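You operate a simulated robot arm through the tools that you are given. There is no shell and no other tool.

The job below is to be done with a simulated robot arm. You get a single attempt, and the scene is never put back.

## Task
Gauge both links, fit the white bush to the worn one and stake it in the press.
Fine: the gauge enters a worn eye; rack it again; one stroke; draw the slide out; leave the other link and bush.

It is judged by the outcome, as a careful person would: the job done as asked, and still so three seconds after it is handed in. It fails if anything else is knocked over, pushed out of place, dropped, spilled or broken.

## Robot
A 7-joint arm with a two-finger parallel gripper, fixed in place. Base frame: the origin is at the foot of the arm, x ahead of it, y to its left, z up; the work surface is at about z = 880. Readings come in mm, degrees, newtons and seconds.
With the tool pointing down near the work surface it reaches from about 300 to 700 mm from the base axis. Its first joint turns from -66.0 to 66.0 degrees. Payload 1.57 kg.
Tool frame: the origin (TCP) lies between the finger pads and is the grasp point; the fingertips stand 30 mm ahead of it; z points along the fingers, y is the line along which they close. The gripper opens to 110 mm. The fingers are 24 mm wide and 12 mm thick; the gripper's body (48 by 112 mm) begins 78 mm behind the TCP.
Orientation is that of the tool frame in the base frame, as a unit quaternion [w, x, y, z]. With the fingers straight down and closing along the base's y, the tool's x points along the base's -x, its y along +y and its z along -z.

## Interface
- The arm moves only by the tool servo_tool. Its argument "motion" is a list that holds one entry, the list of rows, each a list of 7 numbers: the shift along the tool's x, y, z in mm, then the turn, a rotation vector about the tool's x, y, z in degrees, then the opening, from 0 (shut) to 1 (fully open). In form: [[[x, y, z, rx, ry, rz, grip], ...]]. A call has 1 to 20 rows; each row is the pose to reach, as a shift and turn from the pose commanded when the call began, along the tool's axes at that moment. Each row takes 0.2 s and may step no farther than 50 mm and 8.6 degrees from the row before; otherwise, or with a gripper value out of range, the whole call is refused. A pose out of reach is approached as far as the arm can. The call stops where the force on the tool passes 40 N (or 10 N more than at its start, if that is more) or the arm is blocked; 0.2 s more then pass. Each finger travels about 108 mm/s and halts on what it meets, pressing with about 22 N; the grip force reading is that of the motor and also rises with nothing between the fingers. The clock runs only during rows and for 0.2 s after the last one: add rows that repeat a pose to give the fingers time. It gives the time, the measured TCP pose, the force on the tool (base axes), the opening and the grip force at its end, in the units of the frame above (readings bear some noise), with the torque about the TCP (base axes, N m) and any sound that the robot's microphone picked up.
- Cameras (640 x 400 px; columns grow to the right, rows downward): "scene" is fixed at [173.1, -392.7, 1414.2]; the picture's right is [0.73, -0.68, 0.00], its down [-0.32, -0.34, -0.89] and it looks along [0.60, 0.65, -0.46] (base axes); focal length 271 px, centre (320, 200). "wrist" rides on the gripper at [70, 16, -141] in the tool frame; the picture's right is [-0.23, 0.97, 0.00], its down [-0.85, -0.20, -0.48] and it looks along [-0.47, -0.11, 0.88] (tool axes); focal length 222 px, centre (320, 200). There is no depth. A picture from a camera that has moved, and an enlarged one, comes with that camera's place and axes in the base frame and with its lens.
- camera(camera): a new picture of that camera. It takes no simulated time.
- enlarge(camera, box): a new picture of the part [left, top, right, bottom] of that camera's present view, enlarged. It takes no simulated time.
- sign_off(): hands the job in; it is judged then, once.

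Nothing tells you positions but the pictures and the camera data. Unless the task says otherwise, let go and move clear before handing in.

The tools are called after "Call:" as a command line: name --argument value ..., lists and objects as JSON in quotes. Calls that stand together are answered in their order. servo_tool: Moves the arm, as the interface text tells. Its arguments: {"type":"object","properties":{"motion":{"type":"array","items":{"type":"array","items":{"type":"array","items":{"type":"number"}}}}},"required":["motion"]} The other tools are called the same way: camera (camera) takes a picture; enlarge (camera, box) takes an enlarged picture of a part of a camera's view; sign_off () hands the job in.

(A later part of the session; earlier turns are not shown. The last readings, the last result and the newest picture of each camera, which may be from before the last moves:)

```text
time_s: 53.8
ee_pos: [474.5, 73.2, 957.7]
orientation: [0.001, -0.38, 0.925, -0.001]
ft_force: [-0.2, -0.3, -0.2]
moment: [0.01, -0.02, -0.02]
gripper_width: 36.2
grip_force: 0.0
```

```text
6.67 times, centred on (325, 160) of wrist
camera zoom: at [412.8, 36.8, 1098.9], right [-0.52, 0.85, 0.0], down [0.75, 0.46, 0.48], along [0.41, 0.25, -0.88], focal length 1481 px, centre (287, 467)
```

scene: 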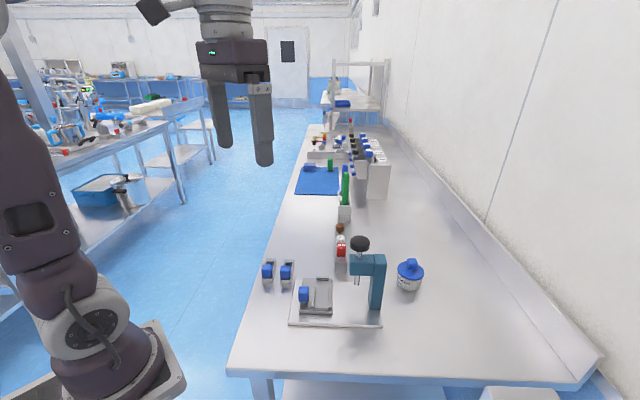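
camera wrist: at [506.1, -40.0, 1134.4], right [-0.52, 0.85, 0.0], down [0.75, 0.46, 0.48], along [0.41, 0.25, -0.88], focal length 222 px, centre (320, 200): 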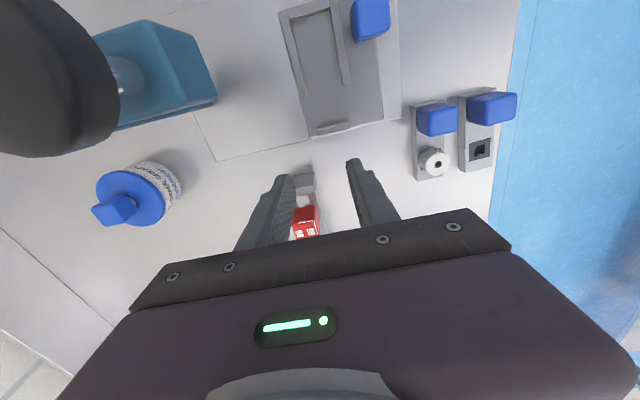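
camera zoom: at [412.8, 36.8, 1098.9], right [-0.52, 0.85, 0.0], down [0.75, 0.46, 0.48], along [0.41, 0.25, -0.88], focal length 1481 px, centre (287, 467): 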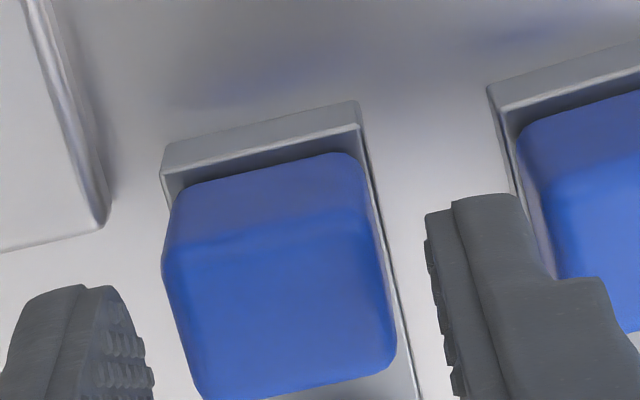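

Combining both views, the handle sits about 1.8 mm toward tool -y from the finger midline, still well within the opening. I'll shift that way and descend around the handle.

Call:
servo_tool --motion '[[[-0.5, -1.8, 0, 0, 0, 0, 0.33], [-0.5, -1.8, 5, 0, 0, 0, 0.33], [-0.5, -1.8, 10, 0, 0, 0, 0.33], [-0.5, -1.8, 10, 0, 0, 0, 0.33]]]'

Call:
enlarge --camera "scene" --box '[272, 250, 302, 275]'

Call:
enlarge --camera "wrist" --box '[280, 130, 370, 200]'

```text
time_s: 54.8
ee_pos: [475.6, 71.9, 949.3]
orientation: [0.001, -0.381, 0.925, 0.0]
ft_force: [-0.7, 0.8, 0.3]
moment: [-0.02, -0.02, 0.04]
gripper_width: 36.5
grip_force: 0.0
```

```text
16.00 times, centred on (287, 262) of scene
camera zoom: at [173.1, -392.7, 1414.2], right [0.73, -0.68, 0.0], down [-0.32, -0.34, -0.89], along [0.6, 0.65, -0.46], focal length 4332 px, centre (848, -800)
```

zoom: 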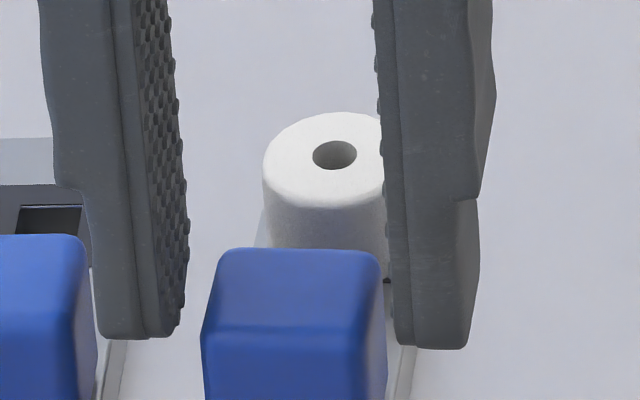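

```text
5.71 times, centred on (325, 165) of wrist
camera zoom: at [414.2, 35.2, 1089.8], right [-0.52, 0.85, 0.0], down [0.75, 0.46, 0.48], along [0.41, 0.25, -0.88], focal length 1269 px, centre (291, 400)
```

zoom: 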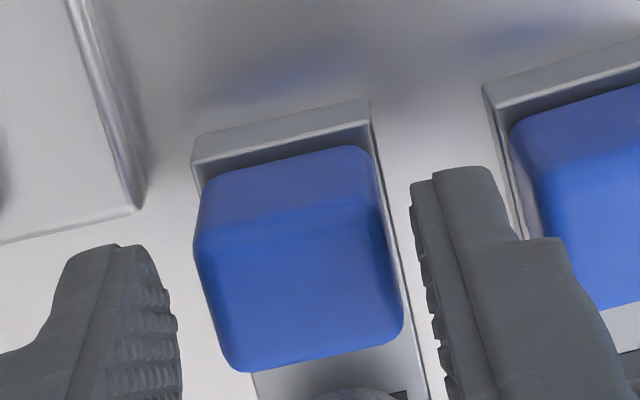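

The fingers straddle the handle with clearance on both sides. Descending to grip height and closing.

Call:
servo_tool --motion '[[[0, 0.3, 7, 0, 0, 0, 0.33], [0, 0.3, 14, 0, 0, 0, 0.33], [0, 0.3, 20, 0, 0, 0, 0.33], [0, 0.3, 20, 0, 0, 0, 0.33]]]'

Call:
enlarge --camera "scene" --box '[268, 248, 308, 280]'

```text
time_s: 55.8
ee_pos: [477.2, 72.8, 929.5]
orientation: [0.001, -0.38, 0.925, 0.0]
ft_force: [-0.7, 0.5, -0.3]
moment: [-0.03, 0.01, 0.0]
gripper_width: 36.1
grip_force: 0.2
```

```text
12.50 times, centred on (288, 264) of scene
camera zoom: at [173.1, -392.7, 1414.2], right [0.73, -0.68, 0.0], down [-0.32, -0.34, -0.89], along [0.6, 0.65, -0.46], focal length 3384 px, centre (720, -600)
```

zoom: 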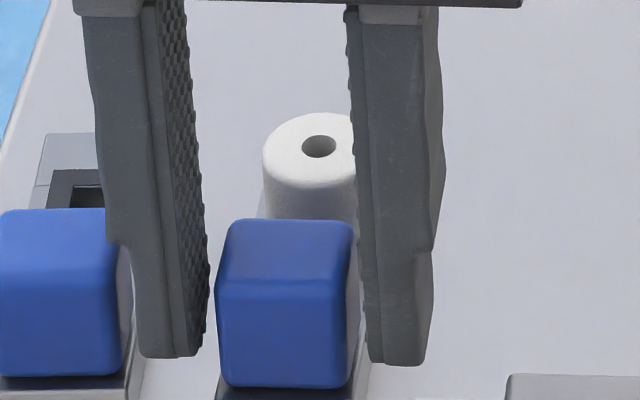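

Call:
servo_tool --motion '[[[0, 0, 0.5, 0, 0, 0, 0.27], [0, 0, 0.5, 0, 0, 0, 0.2], [0, 0, 0.5, 0, 0, 0, 0.12], [0, 0, 0.5, 0, 0, 0, 0.12]]]'

Call:
enlarge --camera "scene" --box '[268, 248, 308, 280]'

Call:
enlarge --camera "wrist" --box '[250, 110, 390, 220]'

```text
time_s: 56.8
ee_pos: [476.9, 74.1, 929.8]
orientation: [0.001, -0.38, 0.925, -0.001]
ft_force: [-0.5, 0.4, 3.1]
moment: [0.1, 0.02, 0.03]
gripper_width: 27.6
grip_force: 22.2
```

```text
12.50 times, centred on (288, 264) of scene
camera zoom: at [173.1, -392.7, 1414.2], right [0.73, -0.68, 0.0], down [-0.31, -0.34, -0.89], along [0.6, 0.65, -0.46], focal length 3384 px, centre (720, -600)
```

zoom: 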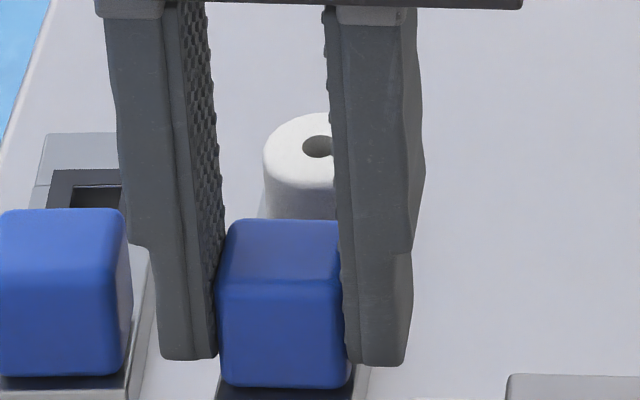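

```text
3.64 times, centred on (320, 165) of wrist
camera zoom: at [414.3, 36.3, 1069.7], right [-0.52, 0.85, 0.0], down [0.75, 0.46, 0.48], along [0.41, 0.25, -0.88], focal length 808 px, centre (320, 327)
```

zoom: 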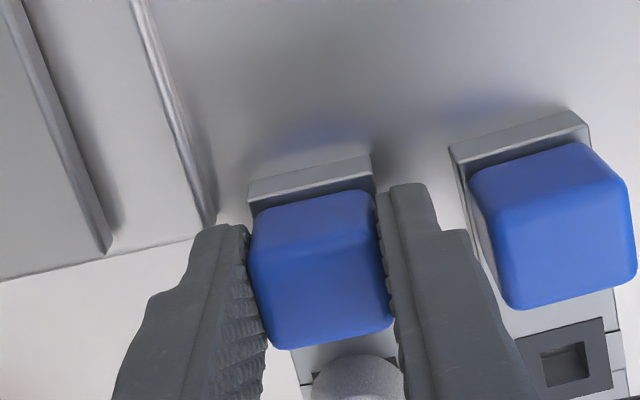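

Gripped at 27.6 mm. Lifting link 2 slowly and checking that it comes up level with the bush in place.

Call:
servo_tool --motion '[[[0, 0, -2, 0, 0, 0, 0.12], [0, 0, -6, 0, 0, 0, 0.12], [0, 0, -12, 0, 0, 0, 0.12], [0, 0, -25, 0, 0, 0, 0.12], [0, 0, -45, 0, 0, 0, 0.12], [0, 0, -65, 0, 0, 0, 0.12], [0, 0, -85, 0, 0, 0, 0.12], [0, 0, -85, 0, 0, 0, 0.12]]]'

Call:
enlarge --camera "scene" --box '[258, 215, 318, 275]'

Call:
enlarge --camera "wrist" --box '[250, 110, 390, 220]'

```text
time_s: 58.6
ee_pos: [475.6, 74.3, 1013.0]
orientation: [0.001, -0.38, 0.925, 0.0]
ft_force: [-0.6, -0.1, -0.8]
moment: [-0.01, 0.01, 0.02]
gripper_width: 27.5
grip_force: 21.9
```

```text
6.67 times, centred on (288, 245) of scene
camera zoom: at [173.2, -392.7, 1414.2], right [0.73, -0.68, 0.0], down [-0.32, -0.34, -0.89], along [0.6, 0.65, -0.46], focal length 1805 px, centre (533, -100)
```

zoom: 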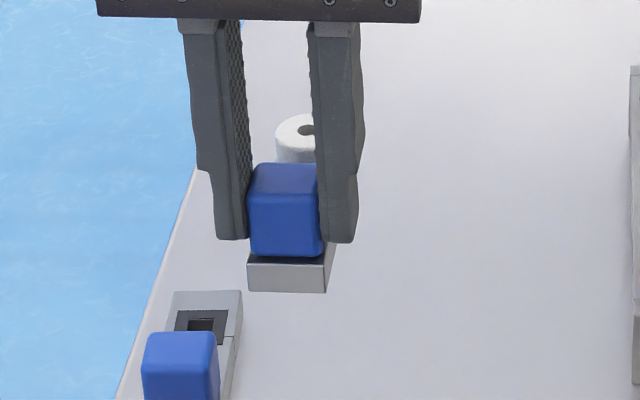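

```text
3.64 times, centred on (320, 165) of wrist
camera zoom: at [414.5, 37.3, 1154.7], right [-0.52, 0.85, 0.0], down [0.75, 0.46, 0.48], along [0.41, 0.25, -0.88], focal length 808 px, centre (320, 327)
```

zoom: 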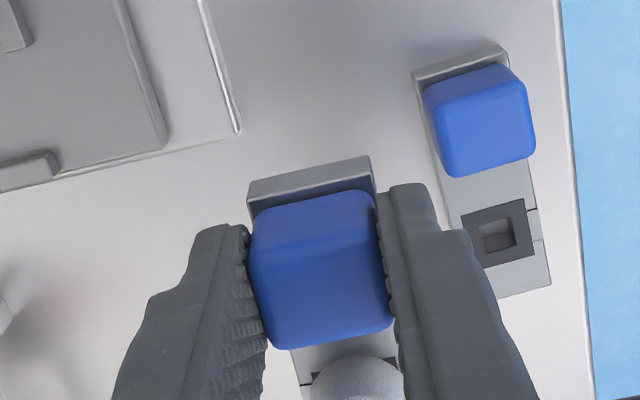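

The link is up, level and the bush is in place; link 1 is undisturbed. Now turning it 180° about the vertical, in stages.

Call:
servo_tool --motion '[[[0, 0, 0, 0, 0, 7.5, 0.12], [0, 0, 0, 0, 0, 15, 0.12], [0, 0, 0, 0, 0, 22.5, 0.12], [0, 0, 0, 0, 0, 30, 0.12], [0, 0, 0, 0, 0, 37.5, 0.12], [0, 0, 0, 0, 0, 45, 0.12], [0, 0, 0, 0, 0, 52.5, 0.12], [0, 0, 0, 0, 0, 60, 0.12], [0, 0, 0, 0, 0, 67.5, 0.12], [0, 0, 0, 0, 0, 75, 0.12], [0, 0, 0, 0, 0, 82.5, 0.12], [0, 0, 0, 0, 0, 90, 0.12], [0, 0, 0, 0, 0, 90, 0.12]]]'

Call:
camera --camera "scene"

```text
time_s: 61.4
ee_pos: [475.1, 72.4, 1014.1]
orientation: [0.001, 0.387, 0.922, 0.001]
ft_force: [-0.4, -0.8, -1.8]
moment: [0.04, 0.0, -0.01]
gripper_width: 27.6
grip_force: 21.9
```

```text
taken
```

scene: 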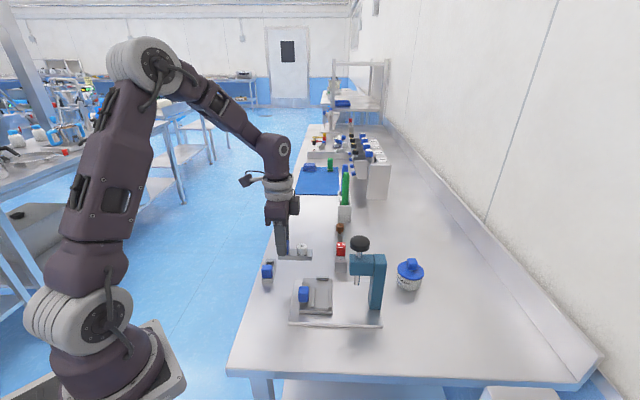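

Halfway around; the link and bush are stable. Continuing the second half of the turn.

Call:
servo_tool --motion '[[[0, 0, 0, 0, 0, 7.5, 0.12], [0, 0, 0, 0, 0, 15, 0.12], [0, 0, 0, 0, 0, 22.5, 0.12], [0, 0, 0, 0, 0, 30, 0.12], [0, 0, 0, 0, 0, 37.5, 0.12], [0, 0, 0, 0, 0, 45, 0.12], [0, 0, 0, 0, 0, 52.5, 0.12], [0, 0, 0, 0, 0, 60, 0.12], [0, 0, 0, 0, 0, 67.5, 0.12], [0, 0, 0, 0, 0, 75, 0.12], [0, 0, 0, 0, 0, 82.5, 0.12], [0, 0, 0, 0, 0, 90.4, 0.12], [0, 0, 0, 0, 0, 90.4, 0.12]]]'

Call:
camera --camera "scene"

Call:
camera --camera "wrist"

```text
time_s: 64.2
ee_pos: [475.8, 72.4, 1013.4]
orientation: [0.0, 0.926, 0.376, 0.001]
ft_force: [0.3, 0.3, -0.3]
moment: [0.03, -0.02, 0.05]
gripper_width: 27.4
grip_force: 22.3
```

```text
taken
```

scene: 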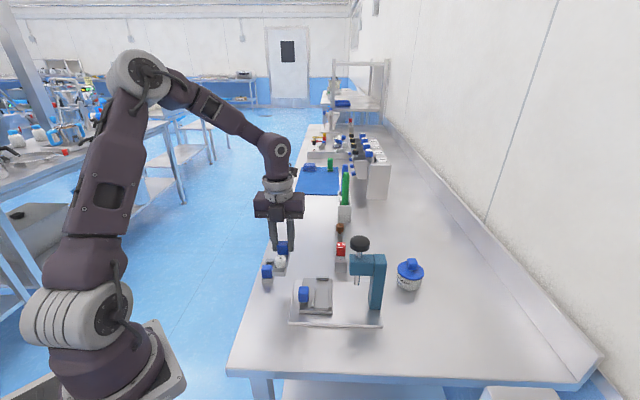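

```text
taken
camera wrist: at [536.5, 110.2, 1154.3], right [0.52, -0.86, 0.0], down [-0.75, -0.45, 0.48], along [-0.41, -0.25, -0.88], focal length 222 px, centre (320, 200)
```

wrist: 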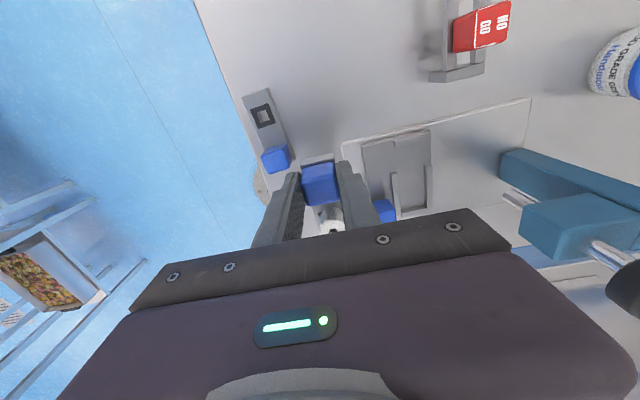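

The turn worked and the link is held steady, eye now pointing to the near side. Moving over the nest at height.

Call:
servo_tool --motion '[[[-9.7, 33.2, 0, 0, 0, 0, 0.12], [-19.4, 66.4, 0, 0, 0, 0, 0.12], [-29.1, 99.6, 0, 0, 0, 0, 0.12], [-29.1, 99.6, 0, 0, 0, 0, 0.12]]]'

Call:
camera --camera "wrist"

Call:
enlarge --camera "wrist" --box '[250, 80, 390, 220]'

Call:
enlarge --camera "scene" --box '[285, 225, 395, 335]'

```text
time_s: 65.2
ee_pos: [523.5, -17.4, 1014.4]
orientation: [0.001, 0.926, 0.376, 0.001]
ft_force: [0.0, 0.5, -2.3]
moment: [0.01, -0.04, 0.0]
gripper_width: 27.6
grip_force: 22.5
```

```text
taken
camera wrist: at [584.3, 19.6, 1154.1], right [0.52, -0.86, 0.0], down [-0.75, -0.45, 0.48], along [-0.41, -0.25, -0.88], focal length 222 px, centre (320, 200)
```

wrist: 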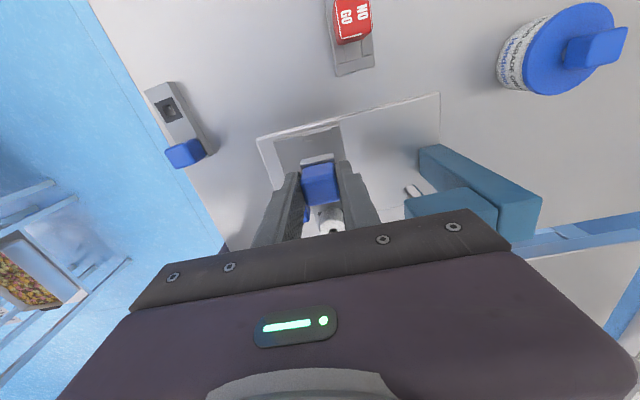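

```text
2.86 times, centred on (320, 150) of wrist
camera zoom: at [584.3, 19.6, 1154.1], right [0.52, -0.86, 0.0], down [-0.75, -0.45, 0.48], along [-0.41, -0.25, -0.88], focal length 635 px, centre (320, 343)
```

zoom: 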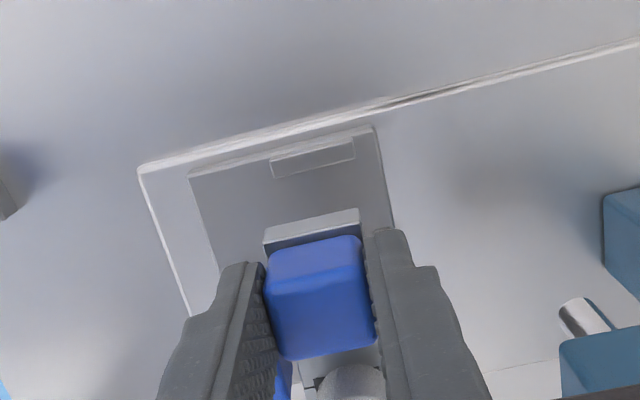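

```text
3.64 times, centred on (340, 280) of scene
camera zoom: at [173.2, -392.7, 1414.1], right [0.73, -0.68, 0.0], down [-0.32, -0.34, -0.89], along [0.6, 0.65, -0.46], focal length 985 px, centre (247, -91)
```

zoom: 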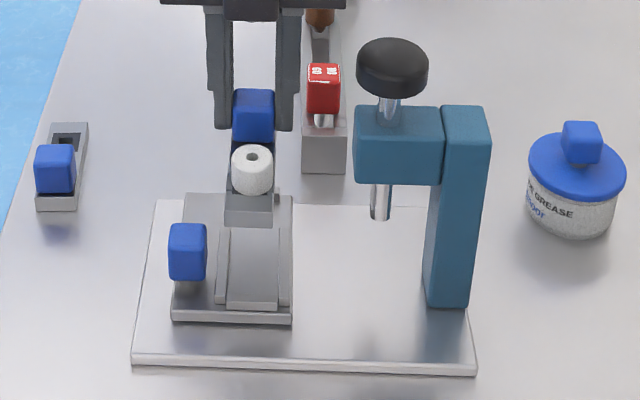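

The link hangs above the nest, nearly aligned. I'll shift about 2 mm toward the column and lower to just above the rails for a finer check.

Call:
servo_tool --motion '[[[-1.5, 2.0, 10, 0, 0, 0, 0.12], [-1.5, 2.0, 22, 0, 0, 0, 0.12], [-1.5, 2.0, 34, 0, 0, 0, 0.12], [-1.5, 2.0, 46, 0, 0, 0, 0.12], [-1.5, 2.0, 46, 0, 0, 0, 0.12]]]'

Call:
enlarge --camera "wrist" --box '[250, 80, 390, 220]'

Call:
enlarge --camera "scene" --box '[290, 260, 350, 320]'

```text
time_s: 66.4
ee_pos: [525.5, -21.9, 967.8]
orientation: [0.001, 0.926, 0.377, 0.001]
ft_force: [-0.2, -0.1, -1.8]
moment: [0.02, -0.01, -0.02]
gripper_width: 27.6
grip_force: 21.8
```

```text
2.86 times, centred on (320, 150) of wrist
camera zoom: at [585.4, 16.1, 1108.2], right [0.52, -0.86, 0.0], down [-0.75, -0.45, 0.48], along [-0.41, -0.25, -0.88], focal length 635 px, centre (320, 343)
```

zoom: 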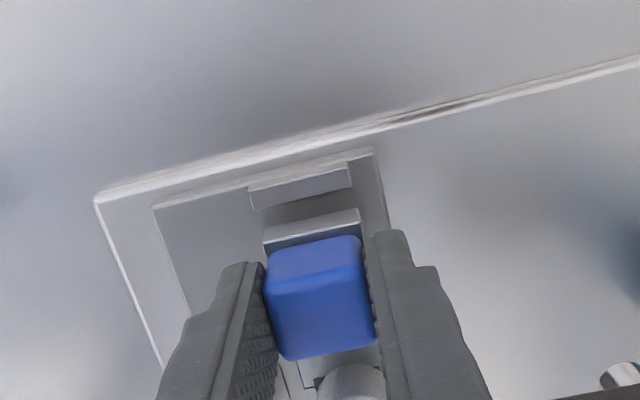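

```text
6.67 times, centred on (320, 290) of scene
camera zoom: at [173.2, -392.7, 1414.1], right [0.73, -0.68, 0.0], down [-0.32, -0.34, -0.89], along [0.6, 0.65, -0.46], focal length 1805 px, centre (320, -400)
```

zoom: 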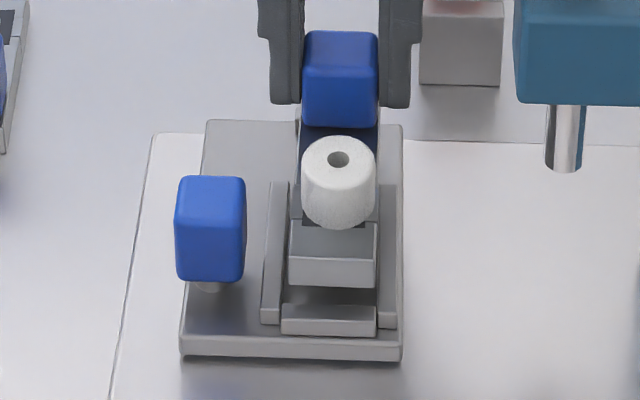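

I want a sharper look at the nest end stop and the link's near end before lowering.

Call:
enlarge --camera "scene" --box '[305, 285, 345, 315]'

Call:
enlarge --camera "wrist" --box '[270, 100, 370, 160]'

```text
13.33 times, centred on (325, 300) of scene
camera zoom: at [173.2, -392.7, 1414.1], right [0.73, -0.68, 0.0], down [-0.32, -0.34, -0.89], along [0.6, 0.65, -0.46], focal length 3610 px, centre (253, -1133)
```

zoom: 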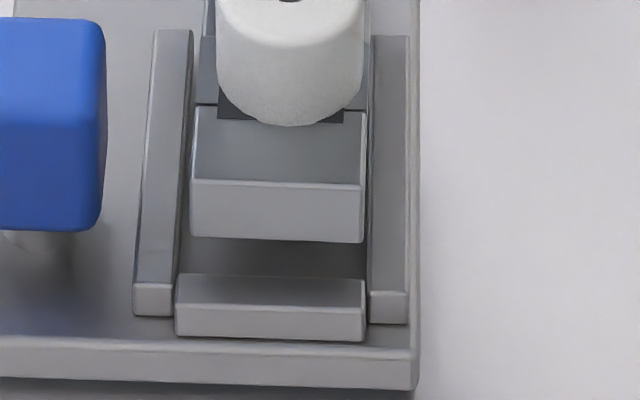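

```text
6.40 times, centred on (320, 130) of wrist
camera zoom: at [585.4, 16.1, 1108.2], right [0.52, -0.86, 0.0], down [-0.75, -0.45, 0.48], along [-0.41, -0.25, -0.88], focal length 1422 px, centre (320, 648)
```

zoom: 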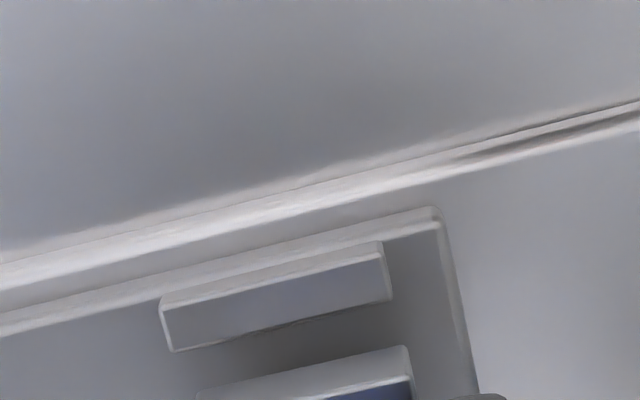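

Careful triangulation puts the slide floor near z≈903 and shows the link should go about 3 mm toward the far stop and 1.2 mm back from the column. I'll make that shift, come down a little and recheck.

Call:
servo_tool --motion '[[[1.5, -0.6, 0, 0, 0, 0, 0.12], [3.1, -1.2, 0, 0, 0, 0, 0.12], [3.1, -1.2, 3, 0, 0, 0, 0.12], [3.1, -1.2, 5, 0, 0, 0, 0.12], [3.1, -1.2, 5, 0, 0, 0, 0.12]]]'

Call:
enlarge --camera "scene" --box '[305, 285, 345, 315]'

Call:
enlarge --camera "wrist" --box '[260, 100, 380, 220]'

```text
time_s: 67.6
ee_pos: [527.4, -19.4, 963.7]
orientation: [0.001, 0.926, 0.377, 0.001]
ft_force: [-0.6, 0.7, -1.8]
moment: [0.02, 0.01, 0.0]
gripper_width: 27.4
grip_force: 22.2
```

```text
13.33 times, centred on (325, 300) of scene
camera zoom: at [173.2, -392.7, 1414.1], right [0.73, -0.68, 0.0], down [-0.32, -0.34, -0.89], along [0.6, 0.65, -0.46], focal length 3610 px, centre (253, -1133)
```

zoom: 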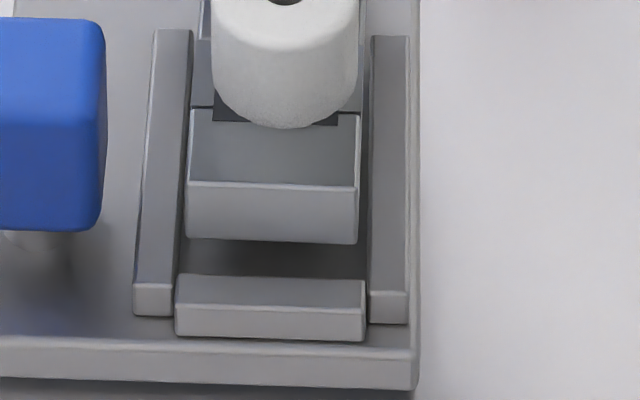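

```text
3.33 times, centred on (320, 160) of wrist
camera zoom: at [587.0, 19.0, 1104.3], right [0.52, -0.86, 0.0], down [-0.75, -0.45, 0.48], along [-0.41, -0.25, -0.88], focal length 740 px, centre (320, 333)
```

zoom: 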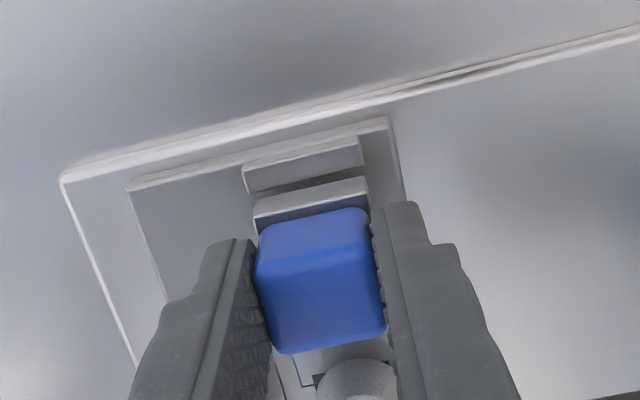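

Lateral alignment now looks right and both end gaps look positive. Lowering gently while monitoring force.

Call:
servo_tool --motion '[[[0, 0, 1, 0, 0, 0, 0.12], [0, 0, 2, 0, 0, 0, 0.12], [0, 0, 3, 0, 0, 0, 0.12], [0, 0, 3, 0, 0, 0, 0.12]]]'

Call:
servo_tool --motion '[[[0, 0, 1, 0, 0, 0, 0.12], [0, 0, 2, 0, 0, 0, 0.12], [0, 0, 2, 0, 0, 0, 0.12]]]'

Call:
enlarge --camera "scene" --box '[305, 285, 345, 315]'

Call:
enlarge --camera "wrist" --box '[260, 100, 380, 220]'

```text
time_s: 68.6
ee_pos: [526.3, -20.0, 960.0]
orientation: [0.0, 0.926, 0.377, 0.001]
ft_force: [0.9, -0.6, -1.7]
moment: [0.01, -0.05, 0.03]
gripper_width: 27.5
grip_force: 22.1
```

```text
time_s: 69.4
ee_pos: [527.0, -18.8, 957.8]
orientation: [0.001, 0.926, 0.377, 0.001]
ft_force: [0.9, 0.7, -1.8]
moment: [0.05, 0.02, -0.01]
gripper_width: 27.4
grip_force: 22.3
```

```text
13.33 times, centred on (325, 300) of scene
camera zoom: at [173.2, -392.7, 1414.1], right [0.73, -0.68, 0.0], down [-0.32, -0.34, -0.89], along [0.6, 0.65, -0.46], focal length 3610 px, centre (253, -1133)
```

zoom: 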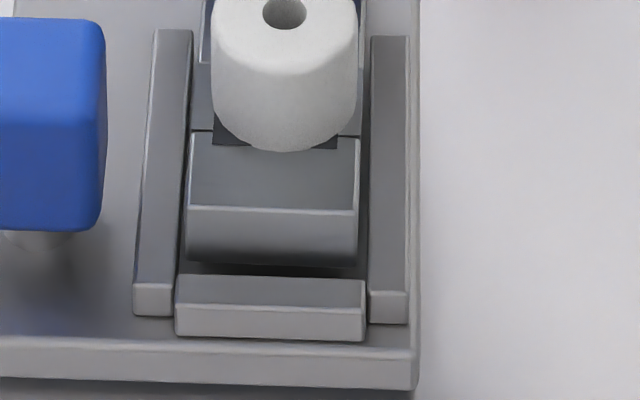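

```text
3.33 times, centred on (320, 160) of wrist
camera zoom: at [586.8, 18.9, 1098.8], right [0.52, -0.86, 0.0], down [-0.75, -0.45, 0.48], along [-0.41, -0.25, -0.88], focal length 740 px, centre (320, 333)
```

zoom: 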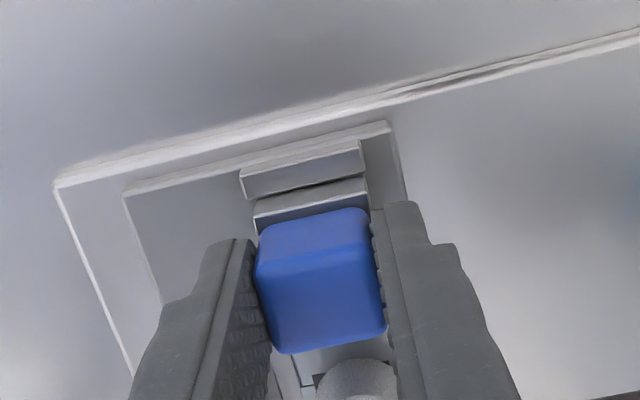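

Still free of contact. Continuing down in small steps.

Call:
servo_tool --motion '[[[0, 0, 1, 0, 0, 0, 0.12], [0, 0, 2, 0, 0, 0, 0.12], [0, 0, 2, 0, 0, 0, 0.12]]]'

Call:
servo_tool --motion '[[[0, 0, 0.8, 0, 0, 0, 0.12], [0, 0, 1.5, 0, 0, 0, 0.12], [0, 0, 1.5, 0, 0, 0, 0.12]]]'

Call:
enlarge --camera "scene" --box '[305, 285, 345, 315]'

Call:
enlarge --camera "wrist" --box '[260, 100, 380, 220]'

```text
time_s: 70.2
ee_pos: [526.8, -18.8, 956.9]
orientation: [0.0, 0.926, 0.377, 0.0]
ft_force: [-0.5, -3.0, -2.7]
moment: [-0.05, -0.01, 0.08]
gripper_width: 27.7
grip_force: 22.1
```

```text
time_s: 71.0
ee_pos: [526.3, -20.7, 953.8]
orientation: [0.001, 0.926, 0.377, 0.001]
ft_force: [-0.6, -0.9, -2.0]
moment: [-0.03, 0.01, 0.0]
gripper_width: 27.4
grip_force: 21.3
```

```text
13.33 times, centred on (325, 300) of scene
camera zoom: at [173.2, -392.7, 1414.1], right [0.73, -0.68, 0.0], down [-0.32, -0.34, -0.89], along [0.6, 0.65, -0.46], focal length 3610 px, centre (253, -1133)
```

zoom: 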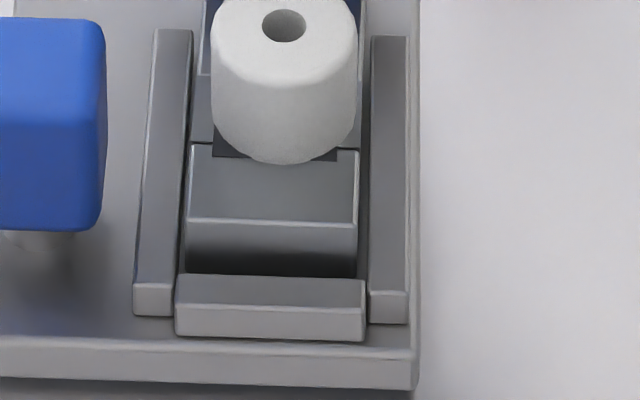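

```text
3.33 times, centred on (320, 160) of wrist
camera zoom: at [586.8, 19.1, 1095.6], right [0.52, -0.86, 0.0], down [-0.75, -0.45, 0.48], along [-0.41, -0.25, -0.88], focal length 740 px, centre (320, 333)
```

zoom: 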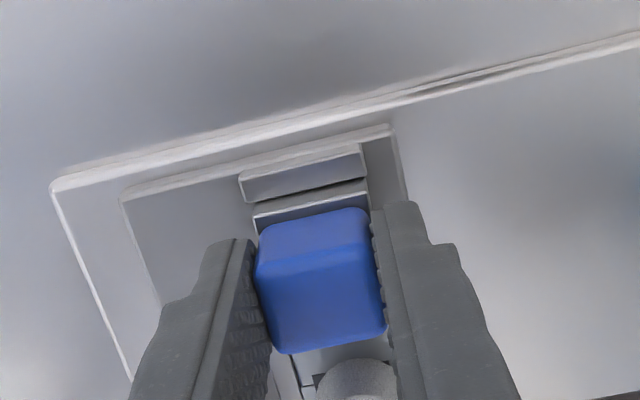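

Call:
servo_tool --motion '[[[0, 0, 0.8, 0, 0, 0, 0.12], [0, 0, 1.5, 0, 0, 0, 0.12], [0, 0, 1.5, 0, 0, 0, 0.12]]]'

Call:
servo_tool --motion '[[[0, 0, 0.8, 0, 0, 0, 0.12], [0, 0, 1.5, 0, 0, 0, 0.12], [0, 0, 1.5, 0, 0, 0, 0.12]]]'

Call:
enlarge --camera "scene" --box '[305, 285, 345, 315]'

```text
time_s: 71.8
ee_pos: [526.6, -18.6, 953.3]
orientation: [0.001, 0.926, 0.377, 0.001]
ft_force: [-1.0, -1.8, -0.6]
moment: [-0.07, 0.04, 0.05]
gripper_width: 27.6
grip_force: 22.0
```

```text
time_s: 72.6
ee_pos: [526.9, -19.7, 951.9]
orientation: [0.001, 0.926, 0.377, 0.001]
ft_force: [-0.9, -0.6, -1.7]
moment: [-0.02, -0.02, 0.06]
gripper_width: 27.5
grip_force: 22.3
```

```text
13.33 times, centred on (325, 300) of scene
camera zoom: at [173.2, -392.7, 1414.1], right [0.73, -0.68, 0.0], down [-0.32, -0.34, -0.89], along [0.6, 0.65, -0.46], focal length 3610 px, centre (253, -1133)
```

zoom: 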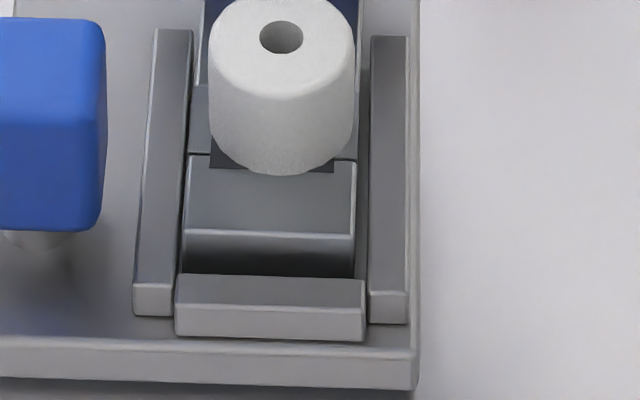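

Call:
servo_tool --motion '[[[0, 0.4, 0.8, 0, 0, 0, 0.12], [0, 0.4, 1.6, 0, 0, 0, 0.12], [0, 0.4, 1.6, 0, 0, 0, 0.12]]]'

Call:
servo_tool --motion '[[[0, 0, 0.8, 0, 0, 0, 0.12], [0, 0, 1.6, 0, 0, 0, 0.12], [0, 0, 1.6, 0, 0, 0, 0.12]]]'

Call:
enlarge --camera "scene" --box '[305, 285, 345, 315]'

```text
time_s: 73.4
ee_pos: [526.7, -19.4, 951.0]
orientation: [0.001, 0.927, 0.376, 0.001]
ft_force: [-2.9, -4.5, 13.9]
moment: [-0.04, 0.1, 0.02]
gripper_width: 27.7
grip_force: 22.4
```

```text
time_s: 74.2
ee_pos: [527.1, -17.8, 948.4]
orientation: [0.0, 0.926, 0.377, 0.002]
ft_force: [2.7, 0.4, 14.2]
moment: [0.15, -0.04, 0.03]
gripper_width: 27.6
grip_force: 22.4
```

```text
13.33 times, centred on (325, 300) of scene
camera zoom: at [173.0, -392.7, 1414.2], right [0.73, -0.68, 0.0], down [-0.31, -0.34, -0.89], along [0.6, 0.65, -0.46], focal length 3610 px, centre (253, -1133)
```

zoom: 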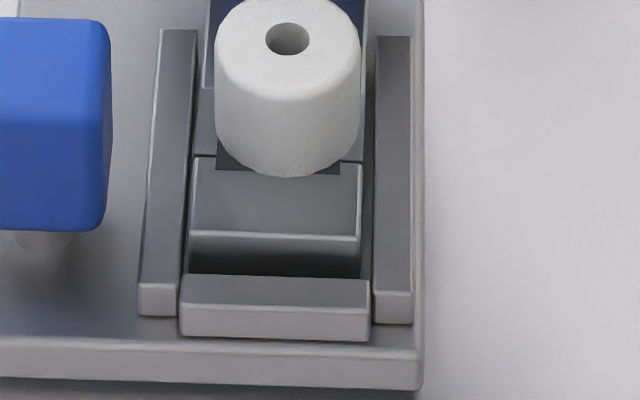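

The link is down on the slide floor between the rails (contact 14 N). Releasing the handle and rising clear.

Call:
servo_tool --motion '[[[0, 0, -0.8, 0, 0, 0, 0.12], [0, 0, -0.8, 0, 0, 0, 0.25], [0, 0, -0.8, 0, 0, 0, 0.36], [0, 0, -0.8, 0, 0, 0, 0.36], [0, 0, -12, 0, 0, 0, 0.36], [0, 0, -35, 0, 0, 0, 0.36], [0, 0, -70, 0, 0, 0, 0.36], [0, 0, -100, 0, 0, 0, 0.36], [0, 0, -100, 0, 0, 0, 0.36]]]'

Call:
enlarge --camera "scene" --box '[295, 265, 355, 315]'

Call:
enlarge --camera "wrist" --box '[240, 90, 400, 230]'

```text
time_s: 76.2
ee_pos: [526.9, -21.0, 1049.6]
orientation: [0.0, 0.926, 0.376, 0.001]
ft_force: [-0.3, 1.0, -0.5]
moment: [0.02, -0.01, 0.0]
gripper_width: 39.2
grip_force: 0.0
```

```text
8.00 times, centred on (325, 290) of scene
camera zoom: at [173.1, -392.7, 1414.2], right [0.73, -0.68, 0.0], down [-0.32, -0.34, -0.89], along [0.6, 0.65, -0.46], focal length 2166 px, centre (280, -520)
```

zoom: 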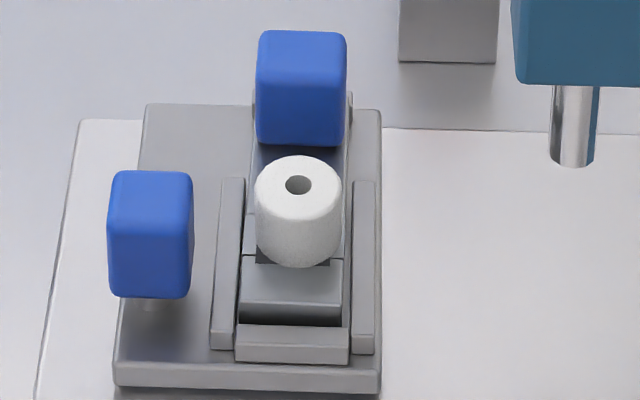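

```text
2.86 times, centred on (320, 160) of wrist
camera zoom: at [586.1, 17.7, 1189.9], right [0.52, -0.86, 0.0], down [-0.75, -0.45, 0.48], along [-0.41, -0.25, -0.88], focal length 635 px, centre (320, 314)
```

zoom: 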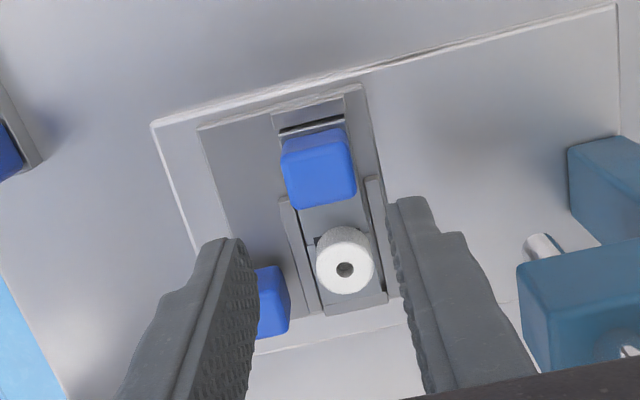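

Call:
enlarge --camera "wrist" --box '[290, 115, 350, 155]'

Call:
enlarge --camera "wrist" --box '[290, 150, 360, 210]'

Call:
enlarge --camera "scene" --box '[305, 262, 345, 292]'

```text
10.00 times, centred on (320, 135) of wrist
camera zoom: at [586.1, 17.7, 1189.9], right [0.52, -0.86, 0.0], down [-0.75, -0.45, 0.48], along [-0.41, -0.25, -0.88], focal length 2221 px, centre (320, 850)
```

zoom: 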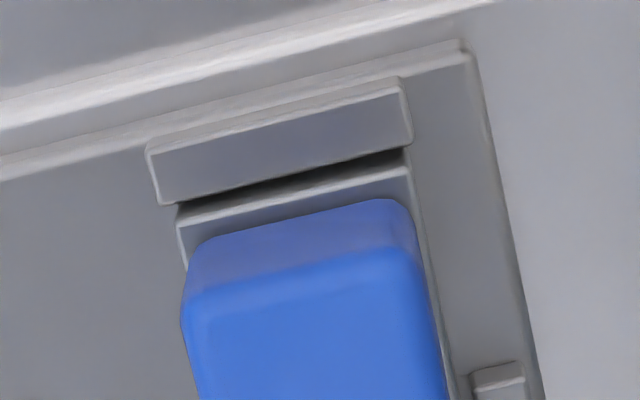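

```text
6.67 times, centred on (325, 180) of wrist
camera zoom: at [586.1, 17.7, 1189.9], right [0.52, -0.86, 0.0], down [-0.75, -0.45, 0.48], along [-0.41, -0.25, -0.88], focal length 1481 px, centre (287, 333)
```

zoom: 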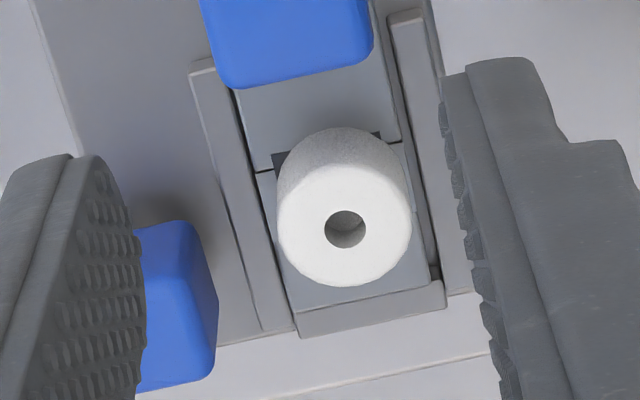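

```text
13.33 times, centred on (325, 277) of scene
camera zoom: at [173.1, -392.7, 1414.2], right [0.73, -0.68, 0.0], down [-0.32, -0.34, -0.89], along [0.6, 0.65, -0.46], focal length 3610 px, centre (253, -827)
```

zoom: 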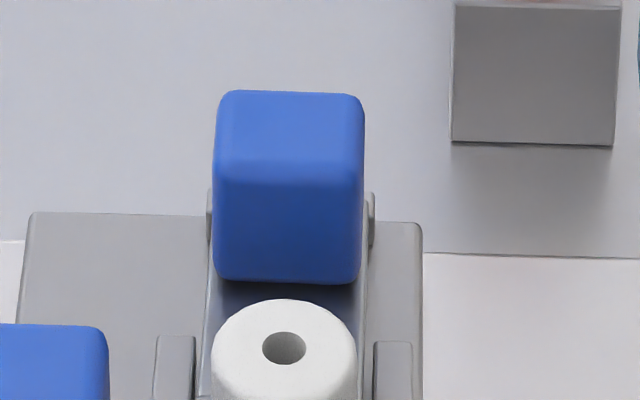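

The link is properly nested with the bush upright. Next I'll turn the gripper to close along the nest axis and move above the slide handle to view it.

Call:
servo_tool --motion '[[[-5, -3.5, 0, 0, 0, -7.5, 0.4], [-10, -7, 0, 0, 0, -15, 0.4], [-15, -10.5, 0, 0, 0, -22.5, 0.4], [-20, -14, 0, 0, 0, -30, 0.4], [-25, -17.5, 0, 0, 0, -37.5, 0.4], [-30, -21, 0, 0, 0, -45, 0.4], [-35, -24.5, 0, 0, 0, -52.5, 0.4], [-40, -28, 0, 0, 0, -60, 0.4], [-45, -31.5, 0, 0, 0, -67.5, 0.4], [-50, -35, 0, 0, 0, -75, 0.4], [-55, -39, 0, 0, 0, -82.5, 0.4], [-59, -42, 0, 0, 0, -90, 0.4], [-59, -42, 0, 0, 0, -90, 0.4]]]'

Call:
camera --camera "wrist"

Call:
enlarge --camera "wrist" --box '[250, 80, 390, 200]'

```text
time_s: 79.0
ee_pos: [454.5, -30.8, 1047.0]
orientation: [0.001, 0.388, 0.922, 0.0]
ft_force: [0.4, 1.2, -0.2]
moment: [0.03, 0.03, 0.01]
gripper_width: 43.9
grip_force: 0.1
```

```text
taken
camera wrist: at [416.6, 32.4, 1188.5], right [0.86, 0.52, 0.0], down [0.45, -0.75, 0.48], along [0.25, -0.41, -0.88], focal length 222 px, centre (320, 200)
```

wrist: 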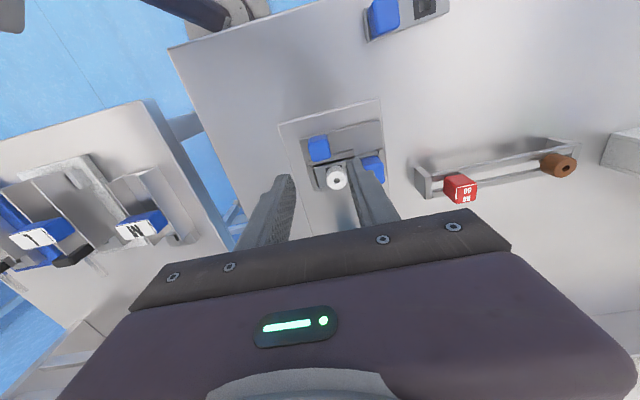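

```text
3.33 times, centred on (320, 140) of wrist
camera zoom: at [416.6, 32.4, 1188.5], right [0.86, 0.52, 0.0], down [0.45, -0.75, 0.48], along [0.25, -0.41, -0.88], focal length 740 px, centre (320, 400)
```

zoom: 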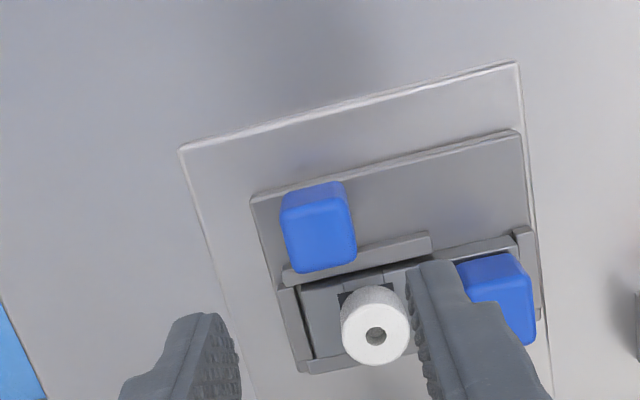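

The slide handle's top is around (454,-28,943). I'll tilt the gripper about 20° so its body leans away from the press, and hover over the handle.

Call:
servo_tool --motion '[[[2, 0.5, 10, 0, -5, 0, 0.42], [4, 0.8, 25, 0, -10, 0, 0.42], [6, 1.1, 40, 0, -15, 0, 0.42], [6.9, 1.3, 55, 0, -20, 0, 0.42], [6.9, 1.3, 58, 0, -20, 0, 0.42], [6.9, 1.3, 58, 0, -20, 0, 0.42]]]'

Call:
camera --camera "wrist"

Call:
enlarge --camera "wrist" --box '[250, 110, 390, 210]'

Call:
enlarge --camera "scene" --box '[270, 240, 350, 310]'

```text
time_s: 80.4
ee_pos: [452.0, -24.4, 990.8]
orientation: [0.162, 0.382, 0.907, -0.067]
ft_force: [0.2, 0.6, 0.8]
moment: [0.02, -0.02, -0.04]
gripper_width: 46.2
grip_force: 0.1
```

```text
taken
camera wrist: at [382.7, 68.9, 1098.4], right [0.85, 0.53, 0.08], down [0.3, -0.6, 0.74], along [0.44, -0.6, -0.66], focal length 222 px, centre (320, 200)
```

wrist: 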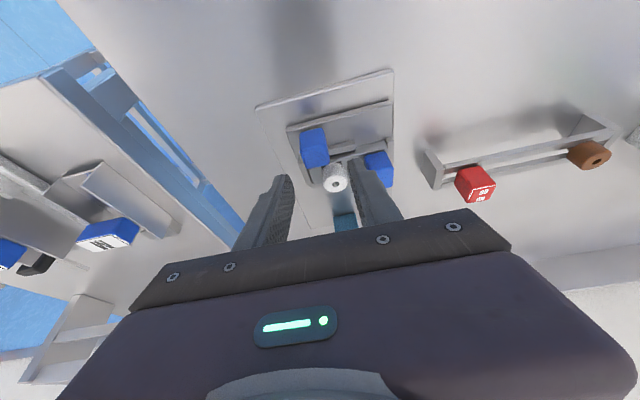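

```text
4.00 times, centred on (320, 160) of wrist
camera zoom: at [382.7, 68.9, 1098.4], right [0.85, 0.53, 0.08], down [0.3, -0.6, 0.74], along [0.44, -0.6, -0.66], focal length 888 px, centre (320, 360)
```

zoom: 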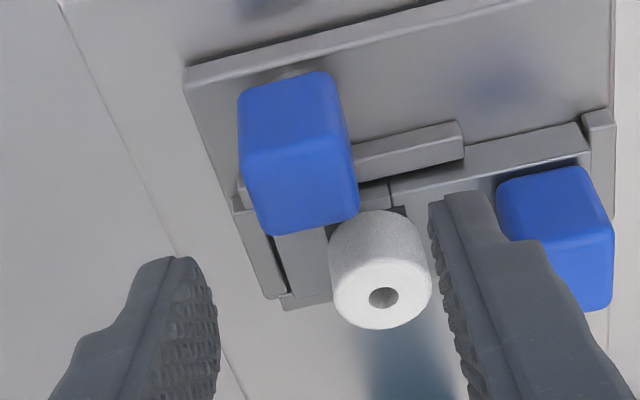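

```text
5.71 times, centred on (310, 275) of scene
camera zoom: at [173.1, -392.7, 1414.2], right [0.73, -0.68, 0.0], down [-0.32, -0.34, -0.89], along [0.6, 0.65, -0.46], focal length 1547 px, centre (377, -229)
```

zoom: 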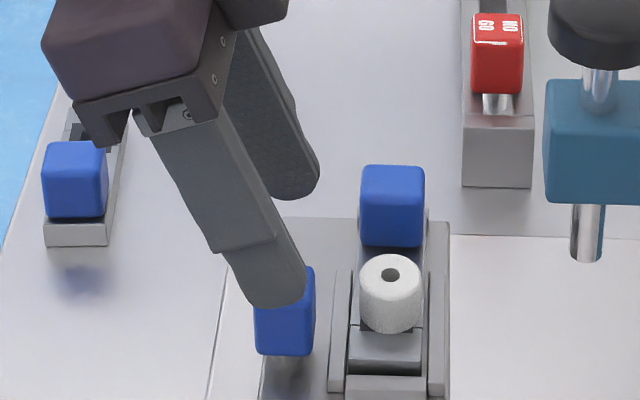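

The tilted approach works: handle top at z≈938, centre (454.7,-29.8). Descending vertically in the tilted pose around the handle.

Call:
servo_tool --motion '[[[5.2, -0.6, 16, 0, 0, 0, 0.42], [10.4, -1.4, 32, 0, 0, 0, 0.42], [10.4, -1.4, 32, 0, 0, 0, 0.42]]]'

Call:
enlarge --camera "wrist" --box '[250, 110, 390, 220]'

Call:
enlarge --camera "scene" --box '[280, 250, 340, 310]'

```text
time_s: 81.2
ee_pos: [451.2, -26.1, 956.8]
orientation: [0.161, 0.383, 0.907, -0.067]
ft_force: [-1.1, 0.4, -0.1]
moment: [0.0, 0.01, -0.02]
gripper_width: 46.3
grip_force: 0.0
```

```text
3.64 times, centred on (320, 165) of wrist
camera zoom: at [382.3, 67.2, 1065.3], right [0.85, 0.53, 0.08], down [0.3, -0.6, 0.74], along [0.44, -0.6, -0.66], focal length 808 px, centre (320, 327)
```

zoom: 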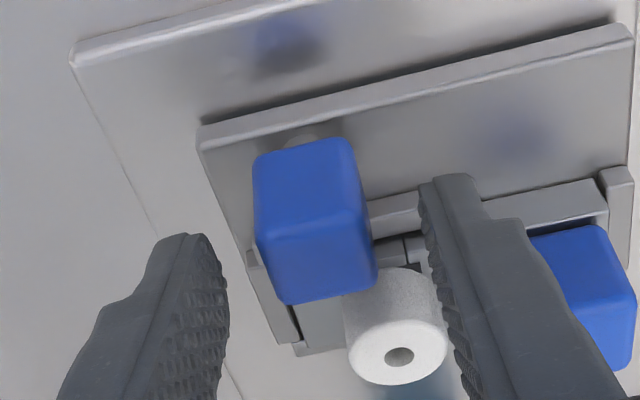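

```text
6.67 times, centred on (310, 280) of scene
camera zoom: at [173.2, -392.7, 1414.2], right [0.73, -0.68, 0.0], down [-0.32, -0.34, -0.89], along [0.6, 0.65, -0.46], focal length 1805 px, centre (387, -333)
```

zoom: 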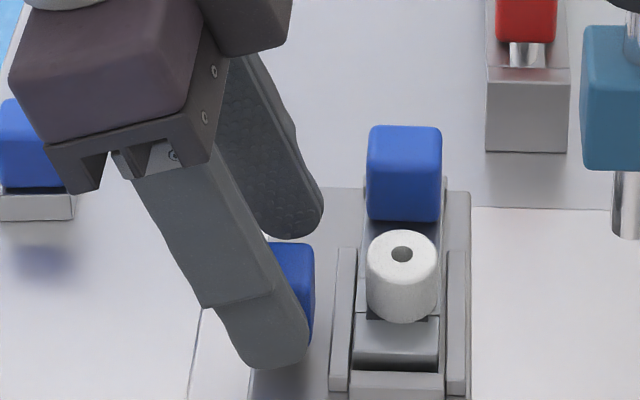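

Call:
servo_tool --motion '[[[3, 0.3, 8, 0, 0, 0, 0.42], [5.7, 0.6, 16, 0, 0, 0, 0.42], [5.7, 0.6, 16, 0, 0, 0, 0.42]]]'

Call:
enlarge --camera "wrist" --box '[250, 120, 390, 230]'

Call:
enlarge --camera "scene" --box '[280, 255, 340, 315]'

```text
time_s: 82.0
ee_pos: [451.0, -25.9, 941.2]
orientation: [0.162, 0.382, 0.907, -0.067]
ft_force: [0.1, -0.1, -0.7]
moment: [-0.01, 0.01, 0.0]
gripper_width: 46.1
grip_force: 0.0
```

```text
3.64 times, centred on (320, 175) of wrist
camera zoom: at [382.7, 67.1, 1048.5], right [0.85, 0.53, 0.08], down [0.3, -0.6, 0.74], along [0.44, -0.6, -0.66], focal length 808 px, centre (320, 291)
```

zoom: 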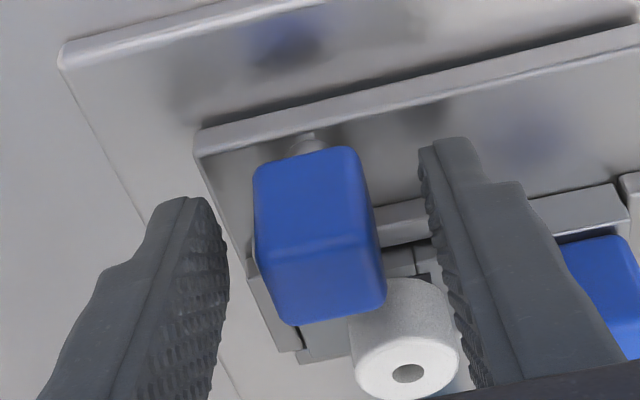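

```text
6.67 times, centred on (310, 285) of scene
camera zoom: at [173.1, -392.7, 1414.2], right [0.73, -0.68, 0.0], down [-0.32, -0.34, -0.89], along [0.6, 0.65, -0.46], focal length 1805 px, centre (387, -367)
```

zoom: 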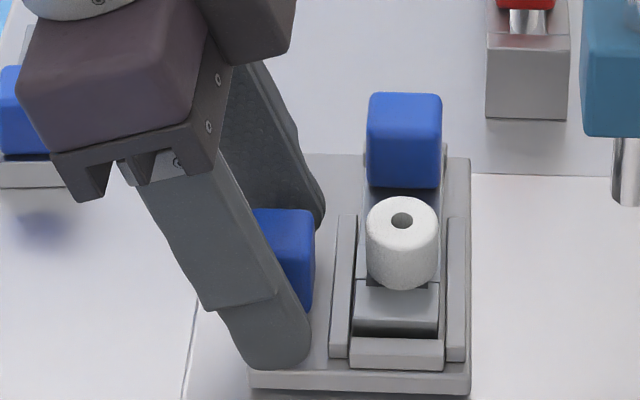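

Fingers straddle the slide handle. Closing on it.

Call:
servo_tool --motion '[[[0, 0, 0, 0, 0, 0, 0.3], [0, 0, 0, 0, 0, 0, 0.2], [0, 0, 0, 0, 0, 0, 0.1], [0, 0, 0, 0, 0, 0, 0.1], [0, 0, 0, 0, 0, 0, 0.1]]]'

Call:
enlarge --camera "wrist" --box '[250, 120, 390, 230]'

Call:
enlarge --camera "scene" --box '[280, 255, 340, 315]'

```text
time_s: 83.2
ee_pos: [450.2, -27.8, 941.3]
orientation: [0.161, 0.383, 0.907, -0.068]
ft_force: [-3.6, -4.6, -2.6]
moment: [-0.13, -0.24, 0.94]
gripper_width: 23.9
grip_force: 35.6
```

```text
3.64 times, centred on (320, 175) of wrist
camera zoom: at [382.5, 66.9, 1048.6], right [0.85, 0.53, 0.08], down [0.3, -0.6, 0.74], along [0.44, -0.6, -0.66], focal length 808 px, centre (320, 291)
```

zoom: 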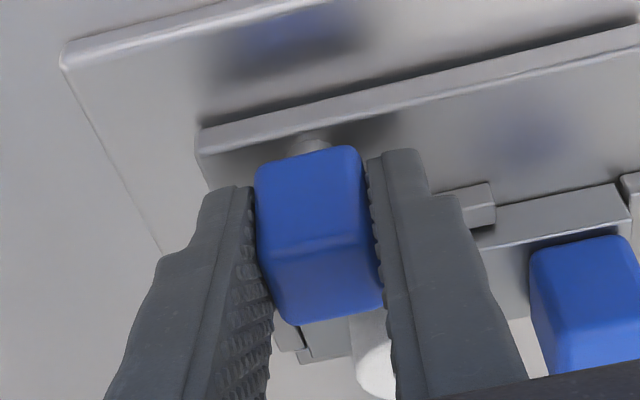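

```text
6.67 times, centred on (310, 285) of scene
camera zoom: at [173.1, -392.8, 1414.1], right [0.73, -0.68, 0.0], down [-0.31, -0.34, -0.89], along [0.6, 0.65, -0.46], focal length 1805 px, centre (387, -367)
```

zoom: 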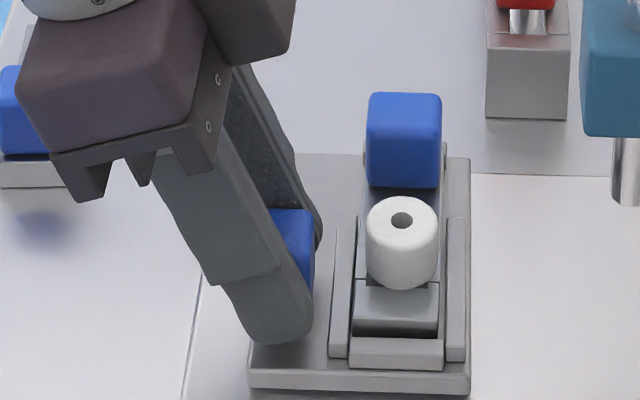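

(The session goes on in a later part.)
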